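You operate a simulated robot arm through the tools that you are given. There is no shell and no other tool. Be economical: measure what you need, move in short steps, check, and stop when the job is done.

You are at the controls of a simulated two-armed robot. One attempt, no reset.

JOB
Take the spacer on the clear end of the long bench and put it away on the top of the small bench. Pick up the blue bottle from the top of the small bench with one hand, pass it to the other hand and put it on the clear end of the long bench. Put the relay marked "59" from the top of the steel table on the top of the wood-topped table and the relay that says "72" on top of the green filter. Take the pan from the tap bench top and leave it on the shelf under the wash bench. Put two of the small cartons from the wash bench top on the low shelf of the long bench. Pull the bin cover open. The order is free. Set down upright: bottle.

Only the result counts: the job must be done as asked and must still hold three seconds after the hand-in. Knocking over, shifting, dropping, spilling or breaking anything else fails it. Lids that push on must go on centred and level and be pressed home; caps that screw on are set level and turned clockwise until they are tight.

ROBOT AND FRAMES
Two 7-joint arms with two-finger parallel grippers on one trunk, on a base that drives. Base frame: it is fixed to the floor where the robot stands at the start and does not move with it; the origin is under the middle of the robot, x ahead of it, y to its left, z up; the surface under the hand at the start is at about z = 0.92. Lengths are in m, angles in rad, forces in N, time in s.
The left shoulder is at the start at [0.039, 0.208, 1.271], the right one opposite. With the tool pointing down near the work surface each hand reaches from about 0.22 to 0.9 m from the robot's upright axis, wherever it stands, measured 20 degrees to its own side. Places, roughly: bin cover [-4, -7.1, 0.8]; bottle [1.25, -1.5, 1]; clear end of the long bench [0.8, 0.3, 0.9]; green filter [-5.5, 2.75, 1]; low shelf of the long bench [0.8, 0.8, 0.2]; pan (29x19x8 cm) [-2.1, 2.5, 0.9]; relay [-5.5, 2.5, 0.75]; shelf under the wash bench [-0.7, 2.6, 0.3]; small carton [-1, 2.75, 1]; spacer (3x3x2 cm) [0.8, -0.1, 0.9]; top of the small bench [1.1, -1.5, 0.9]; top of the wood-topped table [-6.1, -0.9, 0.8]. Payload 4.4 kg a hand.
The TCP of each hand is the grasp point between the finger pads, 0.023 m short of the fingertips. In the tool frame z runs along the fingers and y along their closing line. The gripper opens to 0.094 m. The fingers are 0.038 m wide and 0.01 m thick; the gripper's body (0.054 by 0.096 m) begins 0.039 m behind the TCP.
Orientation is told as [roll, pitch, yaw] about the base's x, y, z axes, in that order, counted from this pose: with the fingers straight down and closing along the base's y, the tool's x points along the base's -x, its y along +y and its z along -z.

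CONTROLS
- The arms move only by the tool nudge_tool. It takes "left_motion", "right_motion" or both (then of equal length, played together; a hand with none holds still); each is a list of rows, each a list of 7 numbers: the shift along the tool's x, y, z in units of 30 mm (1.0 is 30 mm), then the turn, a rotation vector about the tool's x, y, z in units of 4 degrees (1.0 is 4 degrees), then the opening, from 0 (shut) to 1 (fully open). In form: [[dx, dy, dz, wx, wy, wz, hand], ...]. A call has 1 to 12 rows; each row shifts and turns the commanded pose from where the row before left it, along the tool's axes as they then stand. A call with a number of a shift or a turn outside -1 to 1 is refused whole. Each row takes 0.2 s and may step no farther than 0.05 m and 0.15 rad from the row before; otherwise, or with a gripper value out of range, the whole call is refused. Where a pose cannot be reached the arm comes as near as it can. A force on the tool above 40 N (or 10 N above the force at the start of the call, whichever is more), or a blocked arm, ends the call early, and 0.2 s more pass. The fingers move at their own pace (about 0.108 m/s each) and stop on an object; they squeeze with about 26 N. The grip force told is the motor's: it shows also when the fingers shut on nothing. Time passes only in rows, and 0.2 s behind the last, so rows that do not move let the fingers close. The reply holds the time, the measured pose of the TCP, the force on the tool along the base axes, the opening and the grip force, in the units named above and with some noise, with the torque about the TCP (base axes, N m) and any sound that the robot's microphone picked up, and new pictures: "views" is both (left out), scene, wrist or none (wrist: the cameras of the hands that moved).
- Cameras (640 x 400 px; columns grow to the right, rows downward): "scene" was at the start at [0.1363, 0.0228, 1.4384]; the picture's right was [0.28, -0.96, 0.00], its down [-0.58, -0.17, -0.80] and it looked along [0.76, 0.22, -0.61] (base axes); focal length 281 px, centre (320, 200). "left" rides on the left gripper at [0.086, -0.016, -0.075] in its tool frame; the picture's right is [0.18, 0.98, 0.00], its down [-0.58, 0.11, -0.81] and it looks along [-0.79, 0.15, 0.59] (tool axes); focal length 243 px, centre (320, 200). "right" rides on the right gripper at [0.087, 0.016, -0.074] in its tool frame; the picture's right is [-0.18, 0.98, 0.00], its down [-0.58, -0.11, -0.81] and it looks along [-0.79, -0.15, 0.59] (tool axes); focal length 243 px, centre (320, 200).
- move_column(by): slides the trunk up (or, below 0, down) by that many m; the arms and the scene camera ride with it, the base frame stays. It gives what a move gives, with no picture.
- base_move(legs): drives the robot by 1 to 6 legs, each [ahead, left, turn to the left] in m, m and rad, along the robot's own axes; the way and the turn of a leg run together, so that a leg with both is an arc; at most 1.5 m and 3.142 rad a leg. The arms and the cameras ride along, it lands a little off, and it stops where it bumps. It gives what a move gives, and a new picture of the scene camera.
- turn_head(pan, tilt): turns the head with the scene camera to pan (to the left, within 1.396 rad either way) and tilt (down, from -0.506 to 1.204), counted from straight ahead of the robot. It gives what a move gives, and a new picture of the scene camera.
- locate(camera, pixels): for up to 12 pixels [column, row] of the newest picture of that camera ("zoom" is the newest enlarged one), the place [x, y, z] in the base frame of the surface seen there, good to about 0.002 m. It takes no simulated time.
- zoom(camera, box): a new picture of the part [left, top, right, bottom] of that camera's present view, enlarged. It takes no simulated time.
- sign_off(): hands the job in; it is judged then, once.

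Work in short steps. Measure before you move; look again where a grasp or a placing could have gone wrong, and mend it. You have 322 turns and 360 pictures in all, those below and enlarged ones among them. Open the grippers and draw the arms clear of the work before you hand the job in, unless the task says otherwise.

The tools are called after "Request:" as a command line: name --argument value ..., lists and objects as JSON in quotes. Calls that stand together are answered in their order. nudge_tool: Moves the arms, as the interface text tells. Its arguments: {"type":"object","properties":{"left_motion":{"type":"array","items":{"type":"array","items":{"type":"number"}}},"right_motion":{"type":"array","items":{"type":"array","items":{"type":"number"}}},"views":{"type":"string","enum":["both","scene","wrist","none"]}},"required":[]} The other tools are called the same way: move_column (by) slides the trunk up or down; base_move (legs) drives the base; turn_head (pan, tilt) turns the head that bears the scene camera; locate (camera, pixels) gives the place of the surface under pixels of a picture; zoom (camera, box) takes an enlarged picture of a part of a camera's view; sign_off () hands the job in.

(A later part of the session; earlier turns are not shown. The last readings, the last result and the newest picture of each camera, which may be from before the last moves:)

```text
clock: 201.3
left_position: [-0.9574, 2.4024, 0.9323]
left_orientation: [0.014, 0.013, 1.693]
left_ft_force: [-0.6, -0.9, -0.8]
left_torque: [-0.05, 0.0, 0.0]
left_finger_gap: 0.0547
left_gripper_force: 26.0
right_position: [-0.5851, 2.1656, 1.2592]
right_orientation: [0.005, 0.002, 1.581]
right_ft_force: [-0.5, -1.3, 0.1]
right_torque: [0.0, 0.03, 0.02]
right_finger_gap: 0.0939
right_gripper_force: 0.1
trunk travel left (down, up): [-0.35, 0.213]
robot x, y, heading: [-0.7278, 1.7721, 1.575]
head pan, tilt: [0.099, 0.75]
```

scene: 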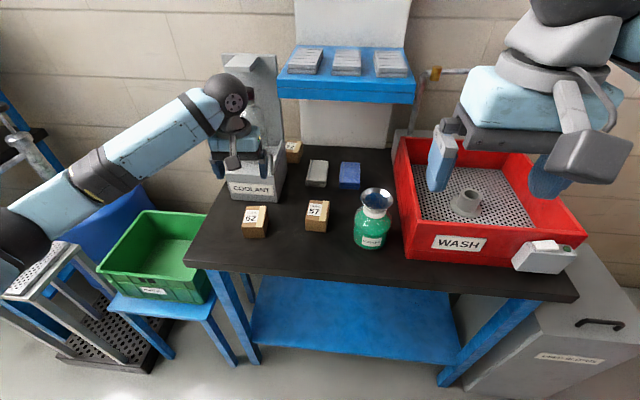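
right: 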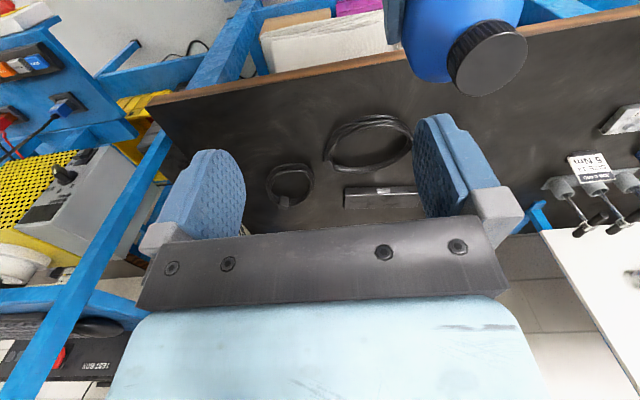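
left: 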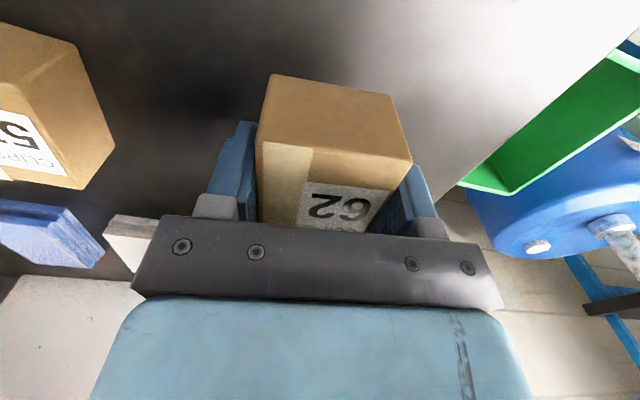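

Carton 62 gripped. I lift and retract the left hand to the left, and bring the right hand over toward carton 57.

Request:
nudge_tool --left_motion '[[0, 0, -1, 0, 0, 0, 0], [0, 0, -1, 0, 0, 0, 0], [0.3, 0, -1, 0, 0, 0, 0], [0.7, 0, -0.8, 0, 0, 0, 0], [0.8, 0.1, -0.8, 0, 0, 0, 0], [0.8, 0.4, -0.8, 0, 0, 0, 0], [0.8, 0.5, -0.8, 0, 0, 0, 0], [0.8, 0.5, -0.8, 0, 0, 0, 0], [0.8, 0.5, 0, 0, 0, 0, 0], [0.8, 0.5, 0, 0, 0, 0, 0], [0.8, 0.5, 0, 0, 0, 0, 0], [0.8, 0.5, 0, 0, 0, 0, 0]]' --right_motion '[[0, 0, 0, 0, 0, 0, 0.9], [0, 0, 0, 0, 0, 0, 0.9], [0, 0, 0, 0, 0, 0, 0.9], [0, 0, 0, 0, 0, 0, 0.9], [0, 0.5, 0, 0, 0, 0, 0.9], [0, 0.8, 0, 0, 0, 0, 0.9], [0, 0.95, 0, 0, 0, 0, 0.9], [0, 0.95, 0, 0, 0, 0, 0.9], [0, 0.95, 0, 0, 0, 0, 0.9], [0, 0.95, 0, 0, 0, 0, 0.9], [-0.5, 0.95, 0, 0, 0, 0, 0.9], [-0.9, 0.95, 0, 0, 0, 0, 0.9]]' --views "scene"

```text
clock: 203.9
left_position: [-1.0337, 2.1711, 1.146]
left_orientation: [0.013, 0.011, 1.693]
left_ft_force: [0.9, -0.5, -2.1]
left_torque: [0.0, 0.03, 0.0]
left_finger_gap: 0.0547
left_gripper_force: 26.0
right_position: [-0.7983, 2.205, 1.2595]
right_orientation: [0.004, 0.003, 1.584]
right_ft_force: [-0.3, -0.4, 0.2]
right_torque: [0.02, -0.02, -0.06]
right_finger_gap: 0.0848
right_gripper_force: 0.1
trunk travel left (down, up): [-0.35, 0.213]
robot x, y, heading: [-0.7256, 1.7752, 1.573]
head pan, tilt: [0.099, 0.75]
```

scene: 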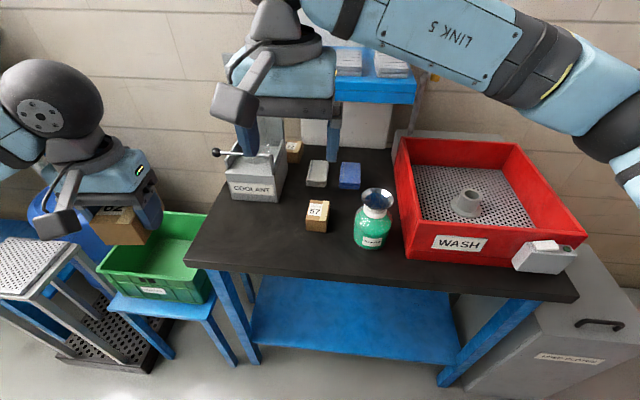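

Now the right hand moves over carton 57.

Request:
nudge_tool --right_motion '[[-0.89, -0.07, 0.6, 0, 0, 0, 0.9], [-0.89, 0, 0.6, 0, 0, 0, 0.9], [-0.89, 0, 0.6, 0, 0, 0, 0.9], [-0.89, 0, 0.6, 0, 0, 0, 0.9], [-0.89, 0, 0.6, 0, 0, 0, 0.9], [-0.89, 0, 0.6, 0, 0, 0, 0.9], [-0.89, 0, 0.6, 0, 0, 0, 0.9], [-0.89, 0, 0.6, 0, 0, 0, 0.9], [-0.89, 0, 0.6, 0, 0, 0, 0.9], [0, 0, 0, 0, 0, 0, 0.9]]' --views "wrist"

```text
clock: 206.2
left_position: [-1.0311, 2.1709, 1.1473]
left_orientation: [0.013, 0.011, 1.694]
left_ft_force: [0.0, -0.1, -1.8]
left_torque: [0.0, -0.02, -0.02]
left_finger_gap: 0.0548
left_gripper_force: 26.0
right_position: [-0.797, 2.4455, 1.0984]
right_orientation: [0.006, 0.004, 1.583]
right_ft_force: [0.2, -0.1, 0.9]
right_torque: [0.0, 0.0, 0.0]
right_finger_gap: 0.0846
right_gripper_force: 0.1
trunk travel left (down, up): [-0.35, 0.213]
robot x, y, heading: [-0.7253, 1.776, 1.577]
head pan, tilt: [0.099, 0.75]
```

right: 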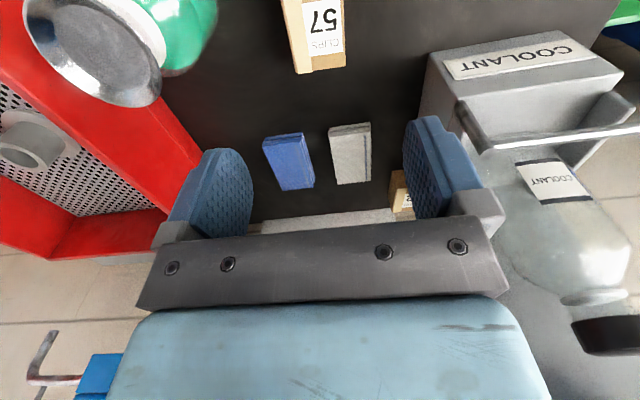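

Request:
locate --camera "right" --pixels '[[297, 60], [342, 55], [318, 40], [290, 20], [212, 20], [165, 75]]'

```text
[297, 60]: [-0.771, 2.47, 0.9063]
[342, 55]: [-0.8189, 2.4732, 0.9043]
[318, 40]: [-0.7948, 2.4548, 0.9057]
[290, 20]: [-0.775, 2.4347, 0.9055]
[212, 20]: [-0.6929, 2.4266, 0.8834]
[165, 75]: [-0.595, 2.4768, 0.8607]
```

Aligned. Descend to 0.888, grip, lift.

Request:
nudge_tool --right_motion '[[0, 0, 1, 0, 0, 0, 0.78], [0, 0, 1, 0, 0, 0, 0.78], [0, 0, 1, 0, 0, 0, 0.78], [0, 0, 1, 0, 0, 0, 0.78], [0, 0, 1, 0, 0, 0, 0.78], [0, 0, 1, 0, 0, 0, 0.78], [0, 0, 1, 0, 0, 0, 0.78], [0, 0, 0, 0, 0, 0, 0], [0, 0, 0, 0, 0, 0, 0], [0, 0, 0, 0, 0, 0, 0], [0, 0, -0.6, 0, 0, 0, 0], [0, 0, -1, 0, 0, 0, 0]]' --views "wrist"

```text
clock: 208.8
left_position: [-1.0326, 2.1718, 1.147]
left_orientation: [0.014, 0.013, 1.694]
left_ft_force: [0.5, -1.0, -2.3]
left_torque: [-0.01, -0.02, -0.02]
left_finger_gap: 0.0549
left_gripper_force: 25.9
right_position: [-0.7981, 2.4427, 0.9366]
right_orientation: [0.005, 0.003, 1.583]
right_ft_force: [-0.4, -0.4, -1.2]
right_torque: [0.01, 0.0, -0.01]
right_finger_gap: 0.0547
right_gripper_force: 26.0
trunk travel left (down, up): [-0.35, 0.213]
robot x, y, heading: [-0.7241, 1.7752, 1.579]
head pan, tilt: [0.099, 0.75]
```

right: 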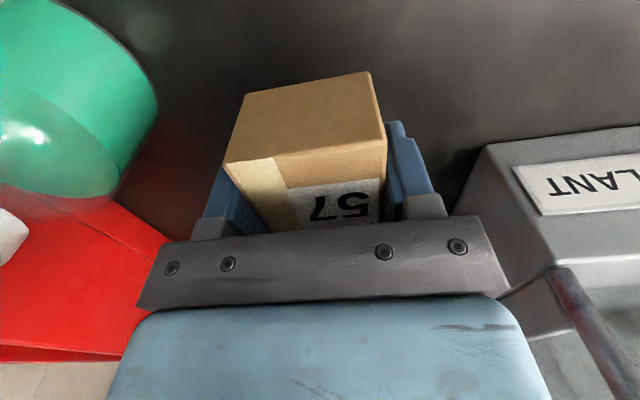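

Both cartons held. Raise right hand straight up, then back to a travel pose.

Request:
nudge_tool --right_motion '[[0, 0, -1, 0, 0, 0, 0], [0, 0, -1, 0, 0, 0, 0], [0, 0, -1, 0, 0, 0, 0], [0, 0, -1, 0, 0, 0, 0], [0.8, 0, -1, 0, 0, 0, 0], [0.9, 0, -1, 0, 0, 0, 0], [0.9, 0, -0.8, 0, 0, 0, 0], [0.9, -0.4, 0, 0, 0, 0, 0], [0.9, -0.4, 0, 0, 0, 0, 0], [0.9, -0.4, 0, 0, 0, 0, 0], [0.9, -0.4, 0, 0, 0, 0, 0], [0.9, -0.4, 0, 0, 0, 0, 0]]' --views "none"

Request:
base_move --legs '[[-0.75, 0, 0], [0, 0, -1.571]]'

Request:
turn_head --pan 0.0 --tilt 0.7

```text
clock: 211.3
left_position: [-1.0312, 2.1708, 1.1467]
left_orientation: [0.015, 0.014, 1.695]
left_ft_force: [-0.4, -0.5, -1.4]
left_torque: [0.0, -0.01, 0.01]
left_finger_gap: 0.0547
left_gripper_force: 26.4
right_position: [-0.7358, 2.2319, 1.1409]
right_orientation: [0.008, 0.003, 1.581]
right_ft_force: [-0.9, -0.3, -1.2]
right_torque: [0.02, 0.02, -0.01]
right_finger_gap: 0.0549
right_gripper_force: 26.2
trunk travel left (down, up): [-0.35, 0.213]
robot x, y, heading: [-0.7257, 1.7745, 1.572]
head pan, tilt: [0.099, 0.75]
```

```text
clock: 219.2
left_position: [-0.3212, 1.3326, 1.1471]
left_orientation: [0.015, 0.012, 0.118]
left_ft_force: [0.0, -0.3, -2.3]
left_torque: [0.02, 0.01, -0.02]
left_finger_gap: 0.0547
left_gripper_force: 26.1
right_position: [-0.2622, 1.035, 1.1399]
right_orientation: [0.006, 0.003, 0.007]
right_ft_force: [-0.5, -0.5, -1.8]
right_torque: [-0.02, 0.0, 0.0]
right_finger_gap: 0.0549
right_gripper_force: 25.7
trunk travel left (down, up): [-0.35, 0.213]
robot x, y, heading: [-0.7219, 1.0248, 0.004]
head pan, tilt: [0.099, 0.75]
```

scene: 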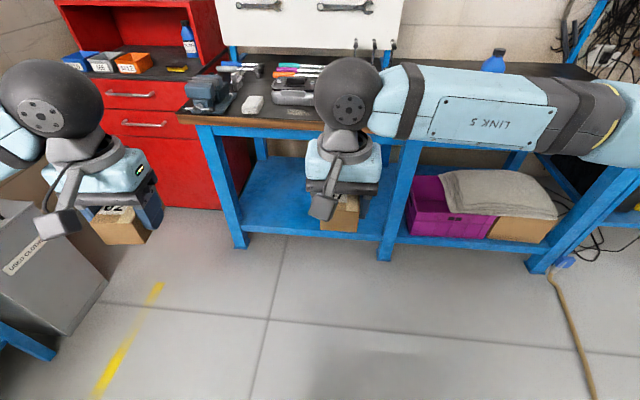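

```text
clock: 219.9
left_position: [-0.3223, 1.3334, 1.1462]
left_orientation: [0.014, 0.012, 0.118]
left_ft_force: [0.0, 0.3, -1.8]
left_torque: [-0.02, 0.01, 0.01]
left_finger_gap: 0.0551
left_gripper_force: 26.0
right_position: [-0.2636, 1.0361, 1.1398]
right_orientation: [0.005, 0.004, 0.006]
right_ft_force: [0.2, -0.4, -1.1]
right_torque: [0.0, -0.03, -0.01]
right_finger_gap: 0.055
right_gripper_force: 25.9
trunk travel left (down, up): [-0.35, 0.213]
robot x, y, heading: [-0.7181, 1.0263, 0.0]
head pan, tilt: [0.0, 0.7]
```

scene: 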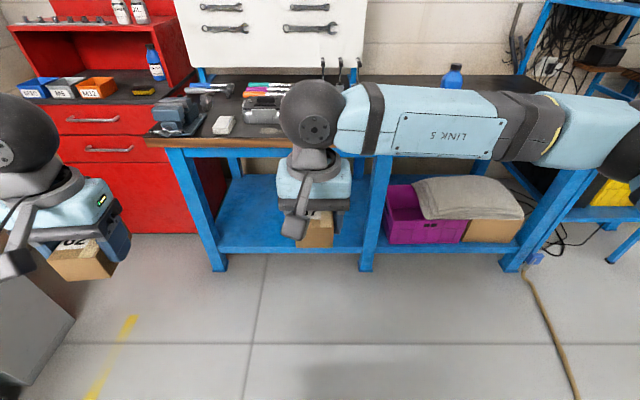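

The empty low-shelf bay is at scene (240–360, 180–245). I measure shelf, legs and front beam.

Request:
locate --camera "scene" --pixels '[[290, 248], [240, 248], [350, 246], [245, 220], [350, 215], [235, 185], [255, 200], [205, 220], [370, 220], [188, 160], [372, 160], [250, 143]]'

```text
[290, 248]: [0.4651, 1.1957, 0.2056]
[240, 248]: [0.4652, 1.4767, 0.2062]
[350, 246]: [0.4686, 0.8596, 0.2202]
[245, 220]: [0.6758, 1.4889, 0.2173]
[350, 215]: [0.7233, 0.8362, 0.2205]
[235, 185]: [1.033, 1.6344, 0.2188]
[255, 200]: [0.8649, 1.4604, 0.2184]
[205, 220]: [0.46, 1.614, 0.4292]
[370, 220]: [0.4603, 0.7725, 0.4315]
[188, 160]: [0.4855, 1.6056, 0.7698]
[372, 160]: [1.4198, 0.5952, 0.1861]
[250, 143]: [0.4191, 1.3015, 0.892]
```

Shelf z 0.219, front x 0.465, bay y 0.80–1.57. I drive in front (staying back), and lower the trunk.

Request:
base_move --legs '[[0.44, 0.12, 0]]'

Request:
move_column --by -0.345

```text
clock: 222.7
left_position: [0.1173, 1.4555, 1.1463]
left_orientation: [0.016, 0.011, 0.124]
left_ft_force: [0.4, 0.2, -1.8]
left_torque: [0.02, -0.02, 0.0]
left_finger_gap: 0.0546
left_gripper_force: 25.8
right_position: [0.1783, 1.1595, 1.1399]
right_orientation: [0.006, 0.001, 0.011]
right_ft_force: [0.6, -0.6, -2.0]
right_torque: [0.01, 0.02, 0.01]
right_finger_gap: 0.0548
right_gripper_force: 25.9
trunk travel left (down, up): [-0.35, 0.213]
robot x, y, heading: [-0.2777, 1.1443, 0.004]
head pan, tilt: [0.0, 0.7]
```

scene: 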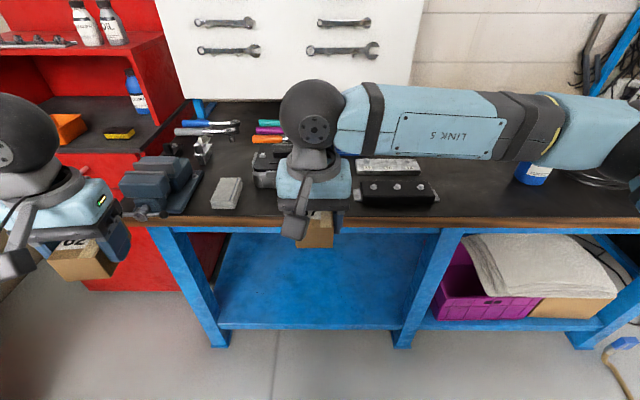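

```text
clock: 226.0
left_position: [0.1171, 1.4563, 0.8018]
left_orientation: [0.012, 0.013, 0.122]
left_ft_force: [-0.3, -0.7, -2.1]
left_torque: [-0.03, -0.01, 0.02]
left_finger_gap: 0.0549
left_gripper_force: 26.2
right_position: [0.1784, 1.1593, 0.795]
right_orientation: [0.005, 0.004, 0.012]
right_ft_force: [-1.0, 0.2, -1.0]
right_torque: [0.02, 0.04, 0.0]
right_finger_gap: 0.0546
right_gripper_force: 26.6
trunk travel left (down, up): [-0.005, 0.558]
robot x, y, heading: [-0.2801, 1.1493, 0.005]
head pan, tilt: [0.0, 0.7]
```

Lower both hands (still in front of the bench), first part.

Request:
nudge_tool --left_motion '[[-0.27, -0.51, 1, 0, 0, 0, 0], [-0.27, -0.51, 1, 0, 0, 0, 0], [-0.27, -0.51, 1, 0, 0, 0, 0], [-0.27, -0.51, 1, 0, 0, 0, 0], [-0.27, -0.51, 1, 0, 0, 0, 0], [-0.27, -0.51, 1, 0, 0, 0, 0], [-0.27, -0.51, 1, 0, 0, 0, 0], [-0.27, -0.51, 1, 0, 0, 0, 0], [-0.27, -0.51, 1, 0, 0, 0, 0], [-0.27, -0.51, 1, 0, 0, 0, 0], [-0.27, -0.51, 1, 0, 0, 0, 0], [-0.27, -0.51, 1, 0, 0, 0, 0]]' --right_motion '[[-0.22, -0.36, 1, 0, 0, 0, 0], [-0.22, -0.36, 1, 0, 0, 0, 0], [-0.22, -0.36, 1, 0, 0, 0, 0], [-0.22, -0.36, 1, 0, 0, 0, 0], [-0.22, -0.36, 1, 0, 0, 0, 0], [-0.22, -0.36, 1, 0, 0, 0, 0], [-0.22, -0.36, 1, 0, 0, 0, 0], [-0.22, -0.36, 1, 0, 0, 0, 0], [-0.22, -0.36, 1, 0, 0, 0, 0], [-0.22, -0.36, 1, 0, 0, 0, 0], [-0.22, -0.36, 1, 0, 0, 0, 0], [-0.22, -0.36, 1, 0, 0, 0, 0]]' --views "scene"

```text
clock: 228.6
left_position: [0.2309, 1.2894, 0.4372]
left_orientation: [0.014, 0.012, 0.125]
left_ft_force: [-0.5, 0.7, -1.6]
left_torque: [-0.05, -0.02, 0.03]
left_finger_gap: 0.0548
left_gripper_force: 26.5
right_position: [0.2584, 1.0325, 0.4338]
right_orientation: [0.004, 0.002, 0.012]
right_ft_force: [-0.1, -0.3, -1.5]
right_torque: [-0.01, -0.02, 0.0]
right_finger_gap: 0.0549
right_gripper_force: 26.5
trunk travel left (down, up): [-0.005, 0.558]
robot x, y, heading: [-0.2803, 1.1447, 0.005]
head pan, tilt: [0.0, 0.7]
```

scene: 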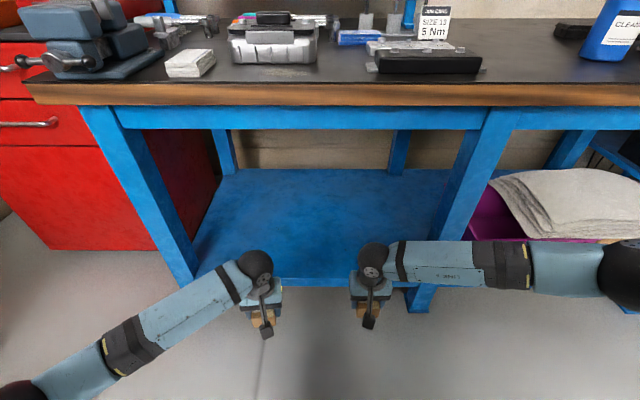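

I check the right forearm's geometry relative to the middle leg.

Request:
locate --camera "scene" --pixels '[[372, 262], [435, 260], [500, 268], [570, 270], [620, 275], [190, 310], [110, 355], [40, 390], [485, 160], [140, 180]]'

```text
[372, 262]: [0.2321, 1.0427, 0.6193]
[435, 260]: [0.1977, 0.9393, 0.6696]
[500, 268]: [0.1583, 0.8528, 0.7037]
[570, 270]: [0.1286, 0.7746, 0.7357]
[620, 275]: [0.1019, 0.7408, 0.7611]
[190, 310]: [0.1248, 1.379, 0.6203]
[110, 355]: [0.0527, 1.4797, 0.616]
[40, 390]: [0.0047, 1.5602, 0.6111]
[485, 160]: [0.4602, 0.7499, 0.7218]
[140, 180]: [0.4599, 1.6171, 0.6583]
```

Clear if I shift left ~0.12 m. I lower the hands to 0.27, then shift left and drive in.

Request:
nudge_tool --left_motion '[[-0.17, 0, 0.93, 0, 0, 0, 0], [-0.17, 0, 0.93, 0, 0, 0, 0], [-0.17, 0, 0.93, 0, 0, 0, 0], [-0.17, 0, 0.93, 0, 0, 0, 0], [-0.17, 0, 0.93, 0, 0, 0, 0], [-0.17, 0, 0.93, 0, 0, 0, 0]]' --right_motion '[[0, 0, 0.93, 0, 0, 0, 0], [0, 0, 0.93, 0, 0, 0, 0], [0, 0, 0.93, 0, 0, 0, 0], [0, 0, 0.93, 0, 0, 0, 0], [0, 0, 0.93, 0, 0, 0, 0], [0, 0, 0.93, 0, 0, 0, 0]]' --views "none"

Request:
base_move --legs '[[0, 0.12, 0], [0.2, 0, 0]]'

```text
clock: 230.0
left_position: [0.2597, 1.2961, 0.2708]
left_orientation: [0.014, 0.012, 0.123]
left_ft_force: [0.9, 0.5, -1.9]
left_torque: [-0.02, 0.05, -0.01]
left_finger_gap: 0.0548
left_gripper_force: 26.1
right_position: [0.2571, 1.0343, 0.2658]
right_orientation: [0.007, 0.002, 0.013]
right_ft_force: [-1.4, -0.3, -1.1]
right_torque: [0.02, 0.03, 0.0]
right_finger_gap: 0.0548
right_gripper_force: 25.8
trunk travel left (down, up): [-0.005, 0.558]
robot x, y, heading: [-0.2783, 1.1482, 0.009]
head pan, tilt: [0.0, 0.7]
```

```text
clock: 232.9
left_position: [0.4584, 1.4164, 0.269]
left_orientation: [0.013, 0.013, 0.121]
left_ft_force: [0.1, -0.9, -1.5]
left_torque: [0.0, -0.02, -0.01]
left_finger_gap: 0.0548
left_gripper_force: 25.9
right_position: [0.4564, 1.1529, 0.2647]
right_orientation: [0.004, 0.005, 0.011]
right_ft_force: [0.9, -0.2, -2.5]
right_torque: [-0.01, 0.01, 0.01]
right_finger_gap: 0.0544
right_gripper_force: 25.9
trunk travel left (down, up): [-0.005, 0.558]
robot x, y, heading: [-0.0769, 1.2691, 0.002]
head pan, tilt: [0.0, 0.7]
```

scene: 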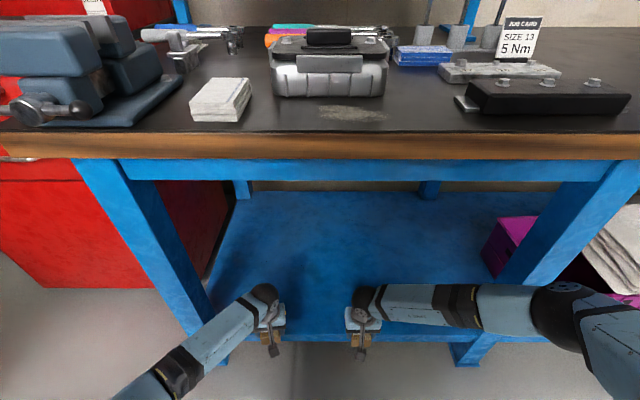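

Clear so far; forward another 0.10 m.

Request:
base_move --legs '[[0.1, 0, 0]]'

```text
clock: 234.1
left_position: [0.5575, 1.4166, 0.2699]
left_orientation: [0.014, 0.013, 0.12]
left_ft_force: [-0.3, -0.5, -1.8]
left_torque: [0.01, 0.01, 0.02]
left_finger_gap: 0.0548
left_gripper_force: 25.9
right_position: [0.5551, 1.1521, 0.2663]
right_orientation: [0.005, 0.004, 0.009]
right_ft_force: [-1.1, 1.3, -1.1]
right_torque: [-0.01, 0.0, -0.01]
right_finger_gap: 0.0548
right_gripper_force: 26.2
trunk travel left (down, up): [-0.005, 0.558]
robot x, y, heading: [0.0228, 1.2668, 0.001]
head pan, tilt: [0.0, 0.7]
```

scene: 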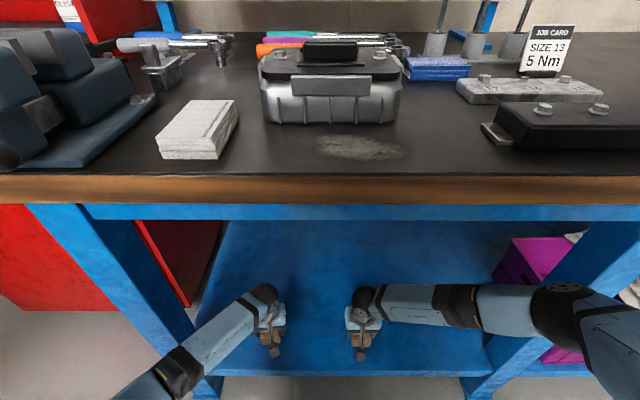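

Hands are over the shelf. Lower the last ~19 mm and release.

Request:
nudge_tool --left_motion '[[0, 0, 0.4, 0, 0, 0, 0], [0, 0, 0.27, 0, 0, 0, 0], [0, 0, 0, 0, 0, 0, 0]]' --right_motion '[[0, 0, 0.3, 0, 0, 0, 0], [0, 0, 0.25, 0, 0, 0, 0], [0, 0, 0, 0, 0, 0, 0]]' --views "wrist"

```text
clock: 234.9
left_position: [0.5581, 1.4155, 0.2494]
left_orientation: [0.014, 0.012, 0.12]
left_ft_force: [-0.3, -0.1, -1.6]
left_torque: [-0.02, 0.0, 0.03]
left_finger_gap: 0.055
left_gripper_force: 26.2
right_position: [0.5548, 1.1533, 0.2494]
right_orientation: [0.006, 0.003, 0.011]
right_ft_force: [0.5, 0.1, -1.4]
right_torque: [0.02, 0.0, -0.01]
right_finger_gap: 0.055
right_gripper_force: 25.4
trunk travel left (down, up): [-0.005, 0.558]
robot x, y, heading: [0.0204, 1.2675, 0.009]
head pan, tilt: [0.0, 0.7]
```

right: 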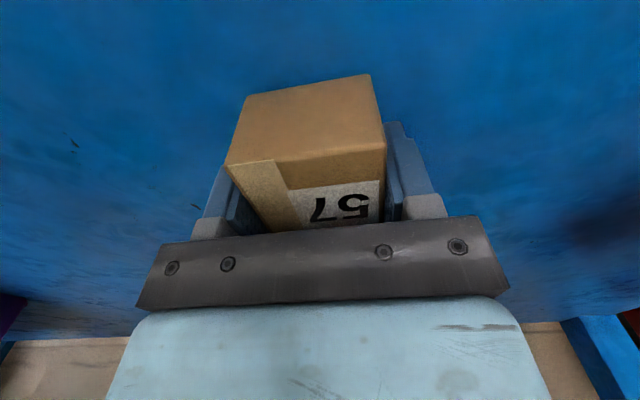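
left: 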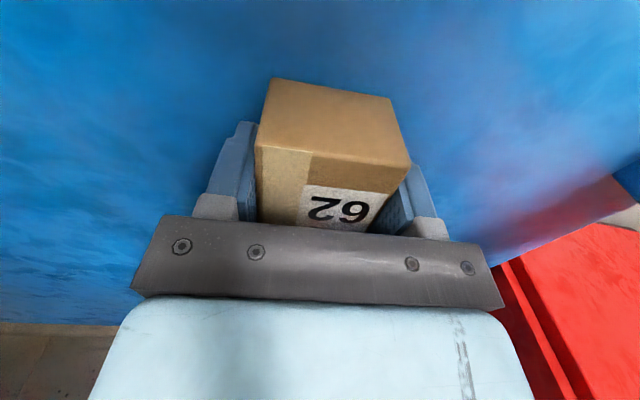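

No contact yet; lower 2–4 mm more.

Request:
nudge_tool --left_motion '[[0, 0, 0.07, 0, 0, 0, 0], [0, 0, 0.05, 0, 0, 0, 0], [0, 0, 0, 0, 0, 0, 0]]' --right_motion '[[0, 0, 0.07, 0, 0, 0, 0], [0, 0, 0.05, 0, 0, 0, 0], [0, 0, 0, 0, 0, 0, 0]]' --views "none"

```text
clock: 235.7
left_position: [0.5582, 1.415, 0.2484]
left_orientation: [0.013, 0.007, 0.123]
left_ft_force: [-7.4, 7.2, 28.0]
left_torque: [-0.57, 0.08, -0.11]
left_finger_gap: 0.0548
left_gripper_force: 26.0
right_position: [0.5553, 1.1531, 0.2481]
right_orientation: [0.007, 0.002, 0.011]
right_ft_force: [0.5, 0.2, -2.2]
right_torque: [-0.01, 0.01, 0.02]
right_finger_gap: 0.0549
right_gripper_force: 25.8
trunk travel left (down, up): [-0.005, 0.558]
robot x, y, heading: [0.0194, 1.2691, 0.008]
head pan, tilt: [0.0, 0.7]
```

Left is in contact; lower right another 2 mm, ease left, then open both.

Request:
nudge_tool --left_motion '[[0, 0, -0.06, 0, 0, 0, 0], [0, 0, 0, 0, 0, 0, 0], [0, 0, 0, 0, 0, 0, 0.8], [0, 0, 0, 0, 0, 0, 0.8], [0, 0, 0, 0, 0, 0, 0.8]]' --right_motion '[[0, 0, 0.06, 0, 0, 0, 0], [0, 0, 0, 0, 0, 0, 0], [0, 0, 0, 0, 0, 0, 0.8], [0, 0, 0, 0, 0, 0, 0.8], [0, 0, 0, 0, 0, 0, 0.8]]' --views "wrist"

```text
clock: 236.9
left_position: [0.5582, 1.4157, 0.2491]
left_orientation: [0.014, 0.011, 0.119]
left_ft_force: [-0.3, -0.1, 0.1]
left_torque: [0.0, -0.01, -0.01]
left_finger_gap: 0.0754
left_gripper_force: 0.1
right_position: [0.5549, 1.1529, 0.2447]
right_orientation: [0.006, 0.002, 0.011]
right_ft_force: [0.4, 0.0, -0.6]
right_torque: [0.04, 0.01, -0.04]
right_finger_gap: 0.0751
right_gripper_force: 0.0
trunk travel left (down, up): [-0.005, 0.558]
robot x, y, heading: [0.0182, 1.2686, -0.0]
head pan, tilt: [0.0, 0.7]
```

right: 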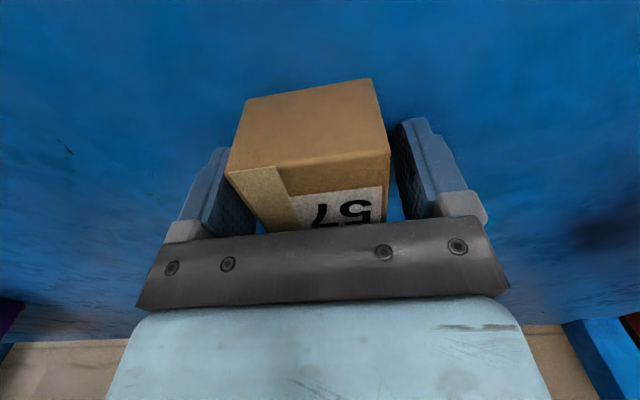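
left: 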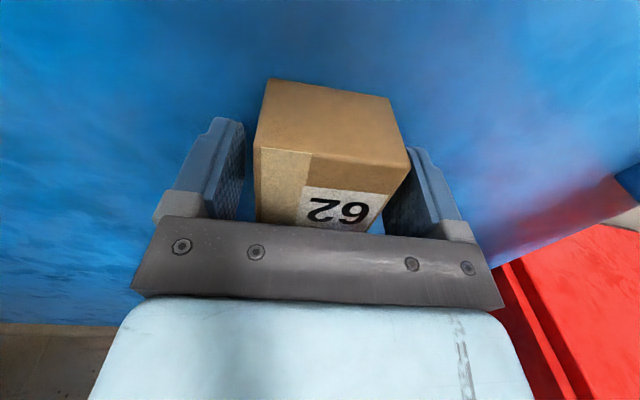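

Both released. Rise 75 mm, then back out.

Request:
nudge_tool --left_motion '[[0, 0, -0.5, 0, 0, 0, 1], [0, 0, -1, 0, 0, 0, 1], [0, 0, -1, 0, 0, 0, 1]]' --right_motion '[[0, 0, -0.5, 0, 0, 0, 1], [0, 0, -1, 0, 0, 0, 1], [0, 0, -1, 0, 0, 0, 1]]' --views "none"

Request:
base_move --legs '[[-0.4, 0, 0]]'

```text
clock: 237.7
left_position: [0.5592, 1.4165, 0.3226]
left_orientation: [0.014, 0.013, 0.123]
left_ft_force: [-1.3, 0.5, 1.0]
left_torque: [0.01, -0.01, 0.01]
left_finger_gap: 0.0937
left_gripper_force: 0.1
right_position: [0.5542, 1.1517, 0.3199]
right_orientation: [0.008, 0.004, 0.011]
right_ft_force: [0.0, -0.5, 0.2]
right_torque: [0.0, -0.02, 0.03]
right_finger_gap: 0.0939
right_gripper_force: 0.1
trunk travel left (down, up): [-0.005, 0.558]
robot x, y, heading: [0.0183, 1.2708, 0.001]
head pan, tilt: [0.0, 0.7]
```

```text
clock: 240.2
left_position: [0.1643, 1.4141, 0.3234]
left_orientation: [0.013, 0.012, 0.125]
left_ft_force: [0.2, -0.4, 0.0]
left_torque: [0.0, 0.01, -0.04]
left_finger_gap: 0.094
left_gripper_force: 0.1
right_position: [0.1617, 1.1524, 0.3201]
right_orientation: [0.004, 0.004, 0.015]
right_ft_force: [0.1, 0.7, -0.9]
right_torque: [-0.04, 0.02, -0.05]
right_finger_gap: 0.0939
right_gripper_force: 0.1
trunk travel left (down, up): [-0.005, 0.558]
robot x, y, heading: [-0.3728, 1.2656, 0.003]
head pan, tilt: [0.0, 0.7]
```

scene: 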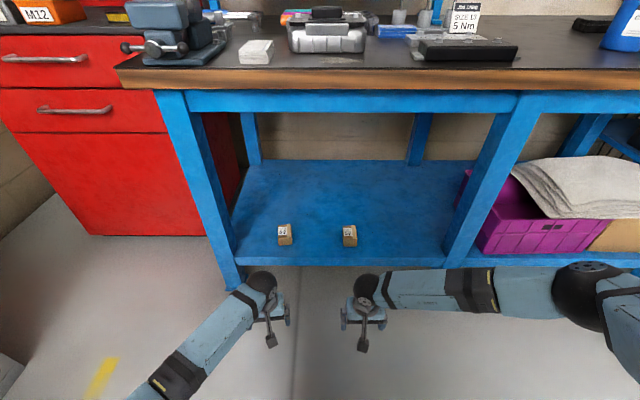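

Cartons stand on the low shelf. Raise the trunk and arms to travel height.

Request:
move_column --by 0.345

Request:
nudge_tool --left_motion '[[0.2, 0.3, -1, 0, 0, 0.15, 1], [0.2, 0.3, -1, 0, 0, 0.15, 1], [0.2, 0.3, -1, 0, 0, 0.15, 1], [0.2, 0.3, -1, 0, 0, 0.15, 1], [0.2, 0.3, -1, 0, 0, 0.15, 1], [0.2, 0.3, -1, 0, 0, 0.15, 1], [0.2, 0.3, -1, 0, 0, 0.15, 1], [0.2, 0.3, -1, 0, 0, 0.15, 1], [0.2, 0.3, -1, 0, 0, 0.15, 1], [0.2, 0.3, -1, 0, 0, 0.15, 1], [0.2, 0.3, -1, 0, 0, 0.15, 1], [0.2, 0.3, -1, 0, 0, 0.1, 1]]' --right_motion '[[0.2, 0, -1, 0, 0, 0, 1], [0.2, 0, -1, 0, 0, 0, 1], [0.2, 0, -1, 0, 0, 0, 1], [0.2, 0, -1, 0, 0, 0, 1], [0.2, 0, -1, 0, 0, 0, 1], [0.2, 0, -1, 0, 0, 0, 1], [0.2, 0, -1, 0, 0, 0, 1], [0.2, 0, -1, 0, 0, 0, 1], [0.2, 0, -1, 0, 0, 0, 1], [0.2, 0, -1, 0, 0, 0, 1], [0.2, 0, -1, 0, 0, 0, 1], [0.2, 0, -1, 0, 0, 0, 1]]' --views "none"

Request:
base_move --legs '[[-0.25, 0, 0], [0, 0, 1.571]]'

Request:
turn_head --pan 0.7 --tilt 0.4

```text
clock: 243.5
left_position: [0.1652, 1.4159, 0.6676]
left_orientation: [0.015, 0.012, 0.124]
left_ft_force: [-0.4, 0.4, 0.1]
left_torque: [-0.01, 0.02, 0.03]
left_finger_gap: 0.094
left_gripper_force: 0.2
right_position: [0.162, 1.1509, 0.6647]
right_orientation: [0.006, 0.004, 0.014]
right_ft_force: [-1.0, 0.3, 0.4]
right_torque: [0.0, 0.03, -0.01]
right_finger_gap: 0.0937
right_gripper_force: 0.0
trunk travel left (down, up): [-0.35, 0.213]
robot x, y, heading: [-0.3755, 1.2633, 0.008]
head pan, tilt: [0.0, 0.7]
```

```text
clock: 246.1
left_position: [0.0901, 1.5145, 1.0302]
left_orientation: [0.013, 0.017, 0.0]
left_ft_force: [-1.2, 0.4, 0.7]
left_torque: [-0.01, 0.02, 0.0]
left_finger_gap: 0.0942
left_gripper_force: 0.0
right_position: [0.0897, 1.148, 1.026]
right_orientation: [0.004, 0.002, 0.014]
right_ft_force: [-0.5, -0.4, -0.3]
right_torque: [-0.02, 0.03, 0.01]
right_finger_gap: 0.0939
right_gripper_force: 0.0
trunk travel left (down, up): [-0.35, 0.213]
robot x, y, heading: [-0.3772, 1.2655, 0.006]
head pan, tilt: [0.0, 0.7]
```

```text
clock: 251.8
left_position: [-0.8744, 1.7281, 1.0316]
left_orientation: [0.012, 0.012, 1.578]
left_ft_force: [-0.2, 0.3, 0.1]
left_torque: [-0.04, 0.01, -0.01]
left_finger_gap: 0.0942
left_gripper_force: 0.0
right_position: [-0.5083, 1.73, 1.0252]
right_orientation: [0.005, 0.001, 1.587]
right_ft_force: [-0.1, 0.5, 0.1]
right_torque: [-0.01, 0.01, -0.02]
right_finger_gap: 0.0942
right_gripper_force: 0.1
trunk travel left (down, up): [-0.35, 0.213]
robot x, y, heading: [-0.6272, 1.266, 1.579]
head pan, tilt: [0.0, 0.7]
```

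scene: 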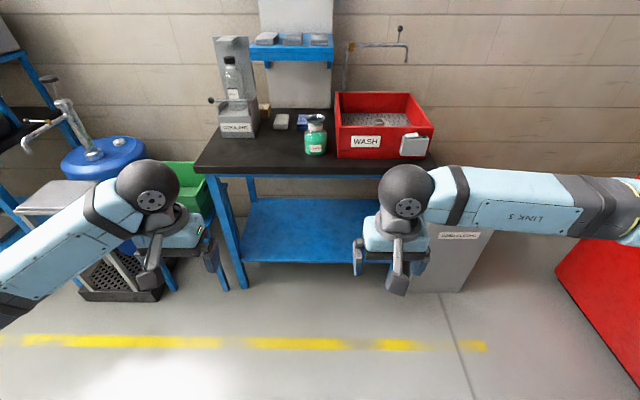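

```text
clock: 252.9
left_position: [-0.873, 1.728, 1.0307]
left_orientation: [0.014, 0.015, 1.578]
left_ft_force: [-0.1, 0.7, 0.1]
left_torque: [0.0, 0.0, -0.01]
left_finger_gap: 0.0941
left_gripper_force: 0.1
right_position: [-0.51, 1.7293, 1.0263]
right_orientation: [0.007, 0.002, 1.586]
right_ft_force: [0.3, -0.2, 0.4]
right_torque: [-0.03, 0.04, -0.04]
right_finger_gap: 0.0942
right_gripper_force: 0.0
trunk travel left (down, up): [-0.35, 0.213]
robot x, y, heading: [-0.6272, 1.2632, 1.578]
head pan, tilt: [0.7, 0.4]
```

scene: 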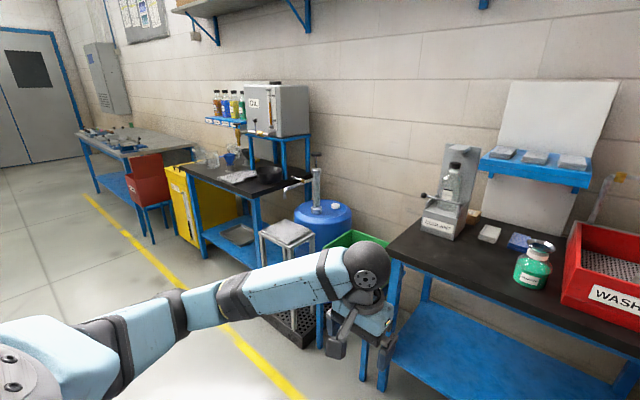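

The tap bench is at left with a dark pan near (268,172). I slide left 1.4 m.

Request:
base_move --legs '[[0, 1.4, 0]]'

Request:
turn_head --pan 0.0 --tilt 0.5

```text
clock: 265.3
left_position: [-2.2703, 1.707, 1.0289]
left_orientation: [0.013, 0.013, 1.582]
left_ft_force: [-0.2, 0.1, 0.2]
left_torque: [-0.02, 0.02, -0.01]
left_finger_gap: 0.094
left_gripper_force: 0.0
right_position: [-1.9052, 1.7089, 1.0259]
right_orientation: [0.005, 0.002, 1.595]
right_ft_force: [-0.6, -0.4, 0.5]
right_torque: [0.01, -0.01, 0.01]
right_finger_gap: 0.094
right_gripper_force: 0.0
trunk travel left (down, up): [-0.35, 0.213]
robot x, y, heading: [-2.0171, 1.2414, 1.588]
head pan, tilt: [0.7, 0.4]
```

scene: 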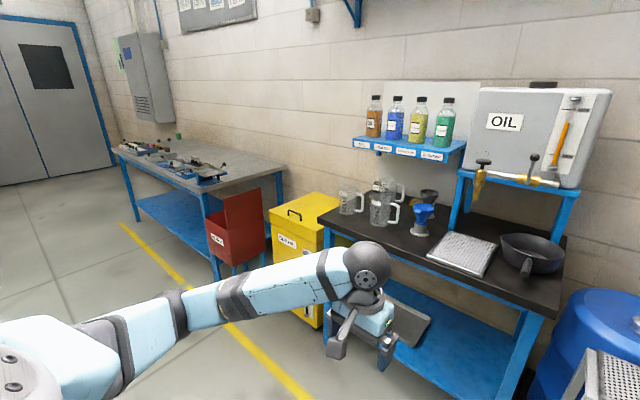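

```text
clock: 266.3
left_position: [-2.2693, 1.706, 1.03]
left_orientation: [0.014, 0.014, 1.584]
left_ft_force: [0.1, 0.3, -0.8]
left_torque: [0.02, 0.02, 0.04]
left_finger_gap: 0.0938
left_gripper_force: 0.0
right_position: [-1.9039, 1.71, 1.0273]
right_orientation: [0.004, 0.003, 1.594]
right_ft_force: [-0.7, 0.3, 0.4]
right_torque: [0.01, 0.02, -0.03]
right_finger_gap: 0.0939
right_gripper_force: 0.1
trunk travel left (down, up): [-0.35, 0.213]
robot x, y, heading: [-2.0197, 1.2487, 1.589]
head pan, tilt: [0.0, 0.499]
```

scene: 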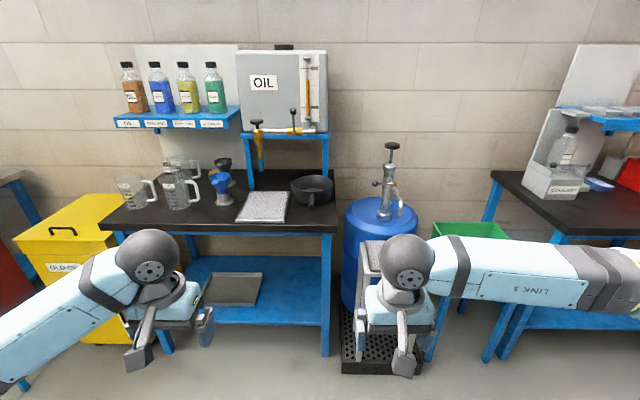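

The round black pan (with handle) is at (312,187). I zoom in and measure.

Request:
zoom --camera "scene" --box '[220, 120, 380, 240]'

Request:
locate --camera "scene" --pixels '[[291, 187], [333, 186], [312, 176], [312, 192], [313, 203], [310, 186], [325, 222], [262, 218], [275, 290]]'

```text
3.33 times, centred on (300, 180) of scene
```

zoom: 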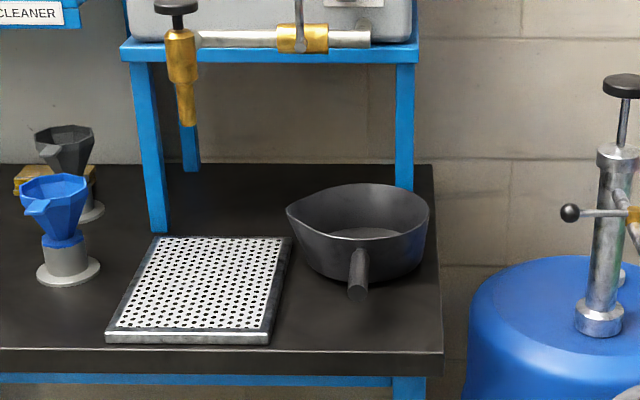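

```text
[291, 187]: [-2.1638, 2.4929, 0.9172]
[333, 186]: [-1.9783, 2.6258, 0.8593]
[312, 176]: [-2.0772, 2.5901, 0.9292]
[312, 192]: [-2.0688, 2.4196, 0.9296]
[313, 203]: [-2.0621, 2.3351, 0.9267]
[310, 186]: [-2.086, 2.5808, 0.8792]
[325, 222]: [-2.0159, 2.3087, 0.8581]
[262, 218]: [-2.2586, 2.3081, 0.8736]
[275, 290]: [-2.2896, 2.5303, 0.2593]
```

Pan bowl centre ≈(-2.07,2.51), rim z≈0.93, handle toward me. I'll carry it with both hands on the left/right rim. Raise hands, drive closer.

Request:
nudge_tool --left_motion '[[0, 0, -1, 0, 0, 0, 0.6], [0, 0, -1, 0, 0, 0, 0.6], [0, 0, -1, 0, 0, 0, 0.6], [0, 0, -1, 0, 0, 0, 0.6]]' --right_motion '[[0, 0, -1, 0, 0, 0, 0.6], [0, 0, -1, 0, 0, 0, 0.6], [0, 0, -1, 0, 0, 0, 0.6], [0, 0, -1, 0, 0, 0, 0.6]]' --views "none"

Request:
base_move --legs '[[0.58, 0.05, -0.015]]'

Request:
turn_head --pan 0.0 --tilt 0.75

```text
clock: 267.3
left_position: [-2.2667, 1.7072, 1.1503]
left_orientation: [0.012, 0.013, 1.583]
left_ft_force: [0.2, 0.6, 0.4]
left_torque: [0.01, 0.02, 0.03]
left_finger_gap: 0.0567
left_gripper_force: 0.0
right_position: [-1.9035, 1.709, 1.1463]
right_orientation: [0.005, 0.004, 1.596]
right_ft_force: [-0.1, -1.0, 0.4]
right_torque: [-0.01, 0.01, 0.0]
right_finger_gap: 0.0564
right_gripper_force: 0.1
trunk travel left (down, up): [-0.35, 0.213]
robot x, y, heading: [-2.0178, 1.2461, 1.589]
head pan, tilt: [0.0, 0.499]
```

```text
clock: 270.6
left_position: [-2.3133, 2.2915, 1.1514]
left_orientation: [0.013, 0.014, 1.563]
left_ft_force: [0.0, -0.5, 0.8]
left_torque: [0.0, 0.02, -0.01]
left_finger_gap: 0.0566
left_gripper_force: 0.0
right_position: [-1.9508, 2.2841, 1.1463]
right_orientation: [0.003, 0.004, 1.577]
right_ft_force: [-0.2, -0.2, 0.2]
right_torque: [0.03, 0.01, 0.01]
right_finger_gap: 0.0563
right_gripper_force: 0.1
trunk travel left (down, up): [-0.35, 0.213]
robot x, y, heading: [-2.0723, 1.8207, 1.569]
head pan, tilt: [0.0, 0.499]
```

scene: 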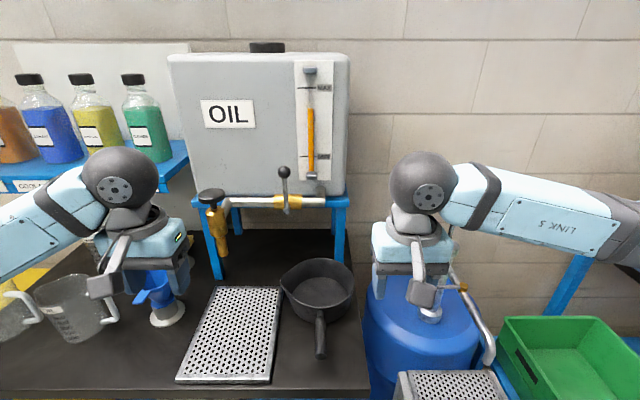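

```text
clock: 271.4
left_position: [-2.3134, 2.2901, 1.1502]
left_orientation: [0.013, 0.012, 1.566]
left_ft_force: [0.0, -0.8, 0.6]
left_torque: [0.01, 0.01, -0.02]
left_finger_gap: 0.0566
left_gripper_force: 0.1
right_position: [-1.9498, 2.2834, 1.146]
right_orientation: [0.006, 0.003, 1.578]
right_ft_force: [-0.4, -0.2, 0.0]
right_torque: [0.0, 0.01, 0.01]
right_finger_gap: 0.056
right_gripper_force: 0.1
trunk travel left (down, up): [-0.35, 0.213]
robot x, y, heading: [-2.073, 1.8198, 1.572]
head pan, tilt: [0.0, 0.75]
```

scene: 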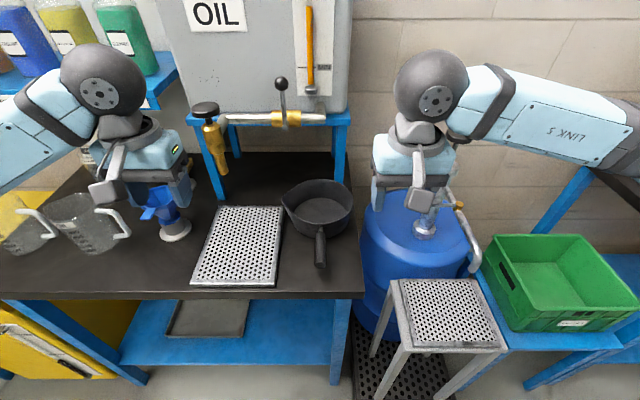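

I measure the stand's posts, oil box front, tap, and the pan rim.

Request:
zoom --camera "scene" --box '[180, 80, 400, 280]'

Request:
locate --camera "scene" --pixels '[[342, 160], [338, 120], [300, 117], [282, 82], [210, 110], [222, 165], [284, 207], [351, 205], [318, 180], [318, 235], [321, 265], [318, 210]]'

```text
2.00 times, centred on (290, 180) of scene
```

zoom: 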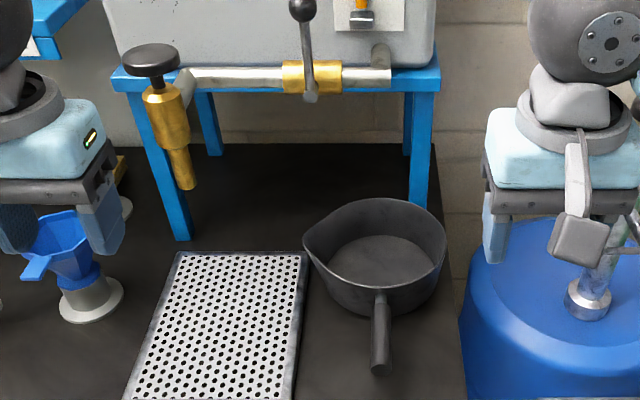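

```text
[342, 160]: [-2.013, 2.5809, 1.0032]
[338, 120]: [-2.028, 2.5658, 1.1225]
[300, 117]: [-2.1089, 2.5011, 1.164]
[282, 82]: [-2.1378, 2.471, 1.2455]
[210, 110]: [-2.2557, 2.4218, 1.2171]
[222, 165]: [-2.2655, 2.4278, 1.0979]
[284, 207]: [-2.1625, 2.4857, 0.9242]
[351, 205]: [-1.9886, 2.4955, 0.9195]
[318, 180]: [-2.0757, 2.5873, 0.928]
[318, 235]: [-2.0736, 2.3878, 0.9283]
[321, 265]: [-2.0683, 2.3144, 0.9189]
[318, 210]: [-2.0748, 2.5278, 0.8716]
```

Tap and lever hang over the bowl's front-left (y≈2.42–2.50, z>1.08), so I tilt both hands forward ~36° to come in low from the front.

Request:
nudge_tool --left_motion '[[0, 0, 0, 0, -1, 0, 0.6], [0, 0, 0, 0, -1, 0, 0.6], [0, 0, 0, 0, -1, 0, 0.6], [0, 0, 0, 0, -1, 0, 0.6], [0, 0, 0, 0, -1, 0, 0.6], [0, 0, 0, 0, -1, 0, 0.6], [0, 0, 0, 0, -1, 0, 0.6], [0, 0, 0, 0, -1, 0, 0.6], [0, 0, 0, 0, -1, 0, 0.6]]' --right_motion '[[0, 0, 0, 0, -1, 0, 0.6], [0, 0, 0, 0, -1, 0, 0.6], [0, 0, 0, 0, -1, 0, 0.6], [0, 0, 0, 0, -1, 0, 0.6], [0, 0, 0, 0, -1, 0, 0.6], [0, 0, 0, 0, -1, 0, 0.6], [0, 0, 0, 0, -1, 0, 0.6], [0, 0, 0, 0, -1, 0, 0.6], [0, 0, 0, 0, -1, 0, 0.6]]' --views "none"

```text
clock: 273.4
left_position: [-2.314, 2.291, 1.1503]
left_orientation: [0.015, -0.616, 1.555]
left_ft_force: [0.0, -1.2, -0.6]
left_torque: [-0.01, -0.02, 0.01]
left_finger_gap: 0.0564
left_gripper_force: 0.1
right_position: [-1.9498, 2.2828, 1.1468]
right_orientation: [0.008, -0.625, 1.57]
right_ft_force: [-0.3, -0.6, -1.0]
right_torque: [-0.02, 0.02, 0.01]
right_finger_gap: 0.0564
right_gripper_force: 0.1
trunk travel left (down, up): [-0.35, 0.213]
robot x, y, heading: [-2.0718, 1.8234, 1.569]
head pan, tilt: [0.0, 0.75]
```

Move both hands down to just in front of/above the rim.

Request:
nudge_tool --left_motion '[[0.15, -0.63, 0.77, 0, 0, 0, 0.6], [0.15, -0.63, 0.77, 0, 0, 0, 0.6], [0.15, -0.63, 0.77, 0, 0, 0, 0.6], [0.15, -0.63, 0.77, 0, 0, 0, 0.6], [0.15, -0.63, 0.77, 0, 0, 0, 0.6], [0.15, -0.63, 0.77, 0, 0, 0, 0.6], [0.15, -0.63, 0.77, 0, 0, 0, 0.6], [0.15, -0.63, 0.77, 0, 0, 0, 0.6]]' --right_motion '[[0.116, 0.155, 0.776, 0, 0, 0, 0.6], [0.116, 0.155, 0.776, 0, 0, 0, 0.6], [0.116, 0.155, 0.776, 0, 0, 0, 0.6], [0.116, 0.155, 0.776, 0, 0, 0, 0.6], [0.116, 0.155, 0.776, 0, 0, 0, 0.6], [0.116, 0.155, 0.776, 0, 0, 0, 0.6], [0.116, 0.155, 0.776, 0, 0, 0, 0.6], [0.116, 0.155, 0.776, 0, 0, 0, 0.6]]' --views "both"

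```text
clock: 275.2
left_position: [-2.163, 2.367, 0.9742]
left_orientation: [0.017, -0.615, 1.555]
left_ft_force: [0.0, 0.8, 0.1]
left_torque: [0.0, -0.01, 0.04]
left_finger_gap: 0.0564
left_gripper_force: 0.0
right_position: [-1.9887, 2.3709, 0.979]
right_orientation: [0.006, -0.624, 1.57]
right_ft_force: [0.3, 1.0, -0.3]
right_torque: [0.03, 0.01, -0.02]
right_finger_gap: 0.0565
right_gripper_force: 0.1
trunk travel left (down, up): [-0.35, 0.213]
robot x, y, heading: [-2.0742, 1.82, 1.567]
head pan, tilt: [0.0, 0.75]
```

scene: 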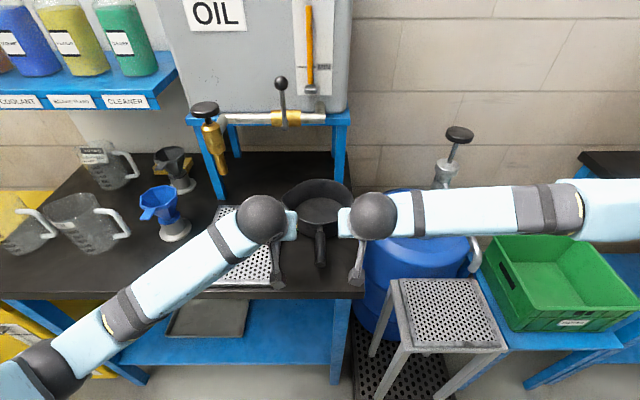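
right: 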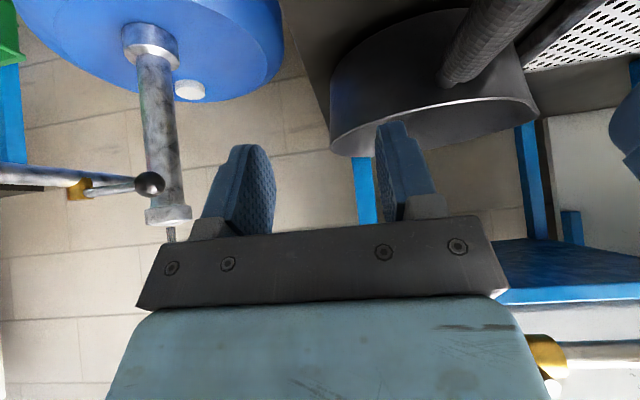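
left: 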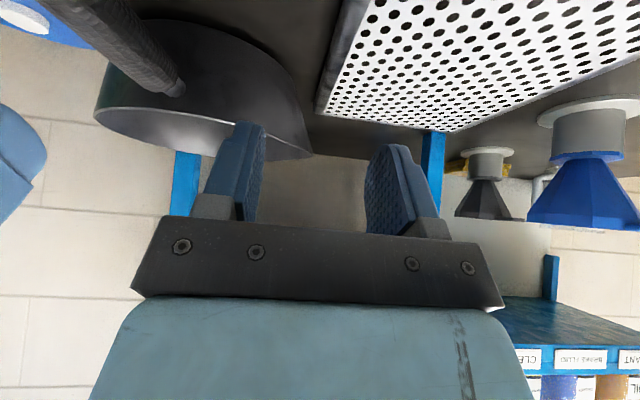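

I locate the rim points from the wrist views.

Request:
locate --camera "right" --pixels '[[334, 140], [336, 148], [345, 133], [350, 154], [365, 126], [440, 105]]'

Request:
locate --camera "left" --pixels '[[306, 152], [300, 157], [285, 156], [296, 140], [270, 145], [190, 118], [130, 110], [240, 125]]'

```text
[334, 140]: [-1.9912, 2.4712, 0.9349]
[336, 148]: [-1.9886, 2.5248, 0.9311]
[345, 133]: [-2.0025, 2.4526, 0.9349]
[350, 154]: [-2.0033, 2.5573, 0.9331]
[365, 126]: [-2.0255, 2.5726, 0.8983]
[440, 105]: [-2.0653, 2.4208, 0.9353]
```

```text
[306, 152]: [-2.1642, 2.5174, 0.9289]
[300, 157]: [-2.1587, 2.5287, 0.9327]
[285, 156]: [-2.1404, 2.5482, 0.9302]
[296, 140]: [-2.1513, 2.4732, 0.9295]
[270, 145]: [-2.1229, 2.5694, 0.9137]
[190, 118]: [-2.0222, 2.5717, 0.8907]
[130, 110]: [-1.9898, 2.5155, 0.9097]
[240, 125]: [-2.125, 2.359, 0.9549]
```

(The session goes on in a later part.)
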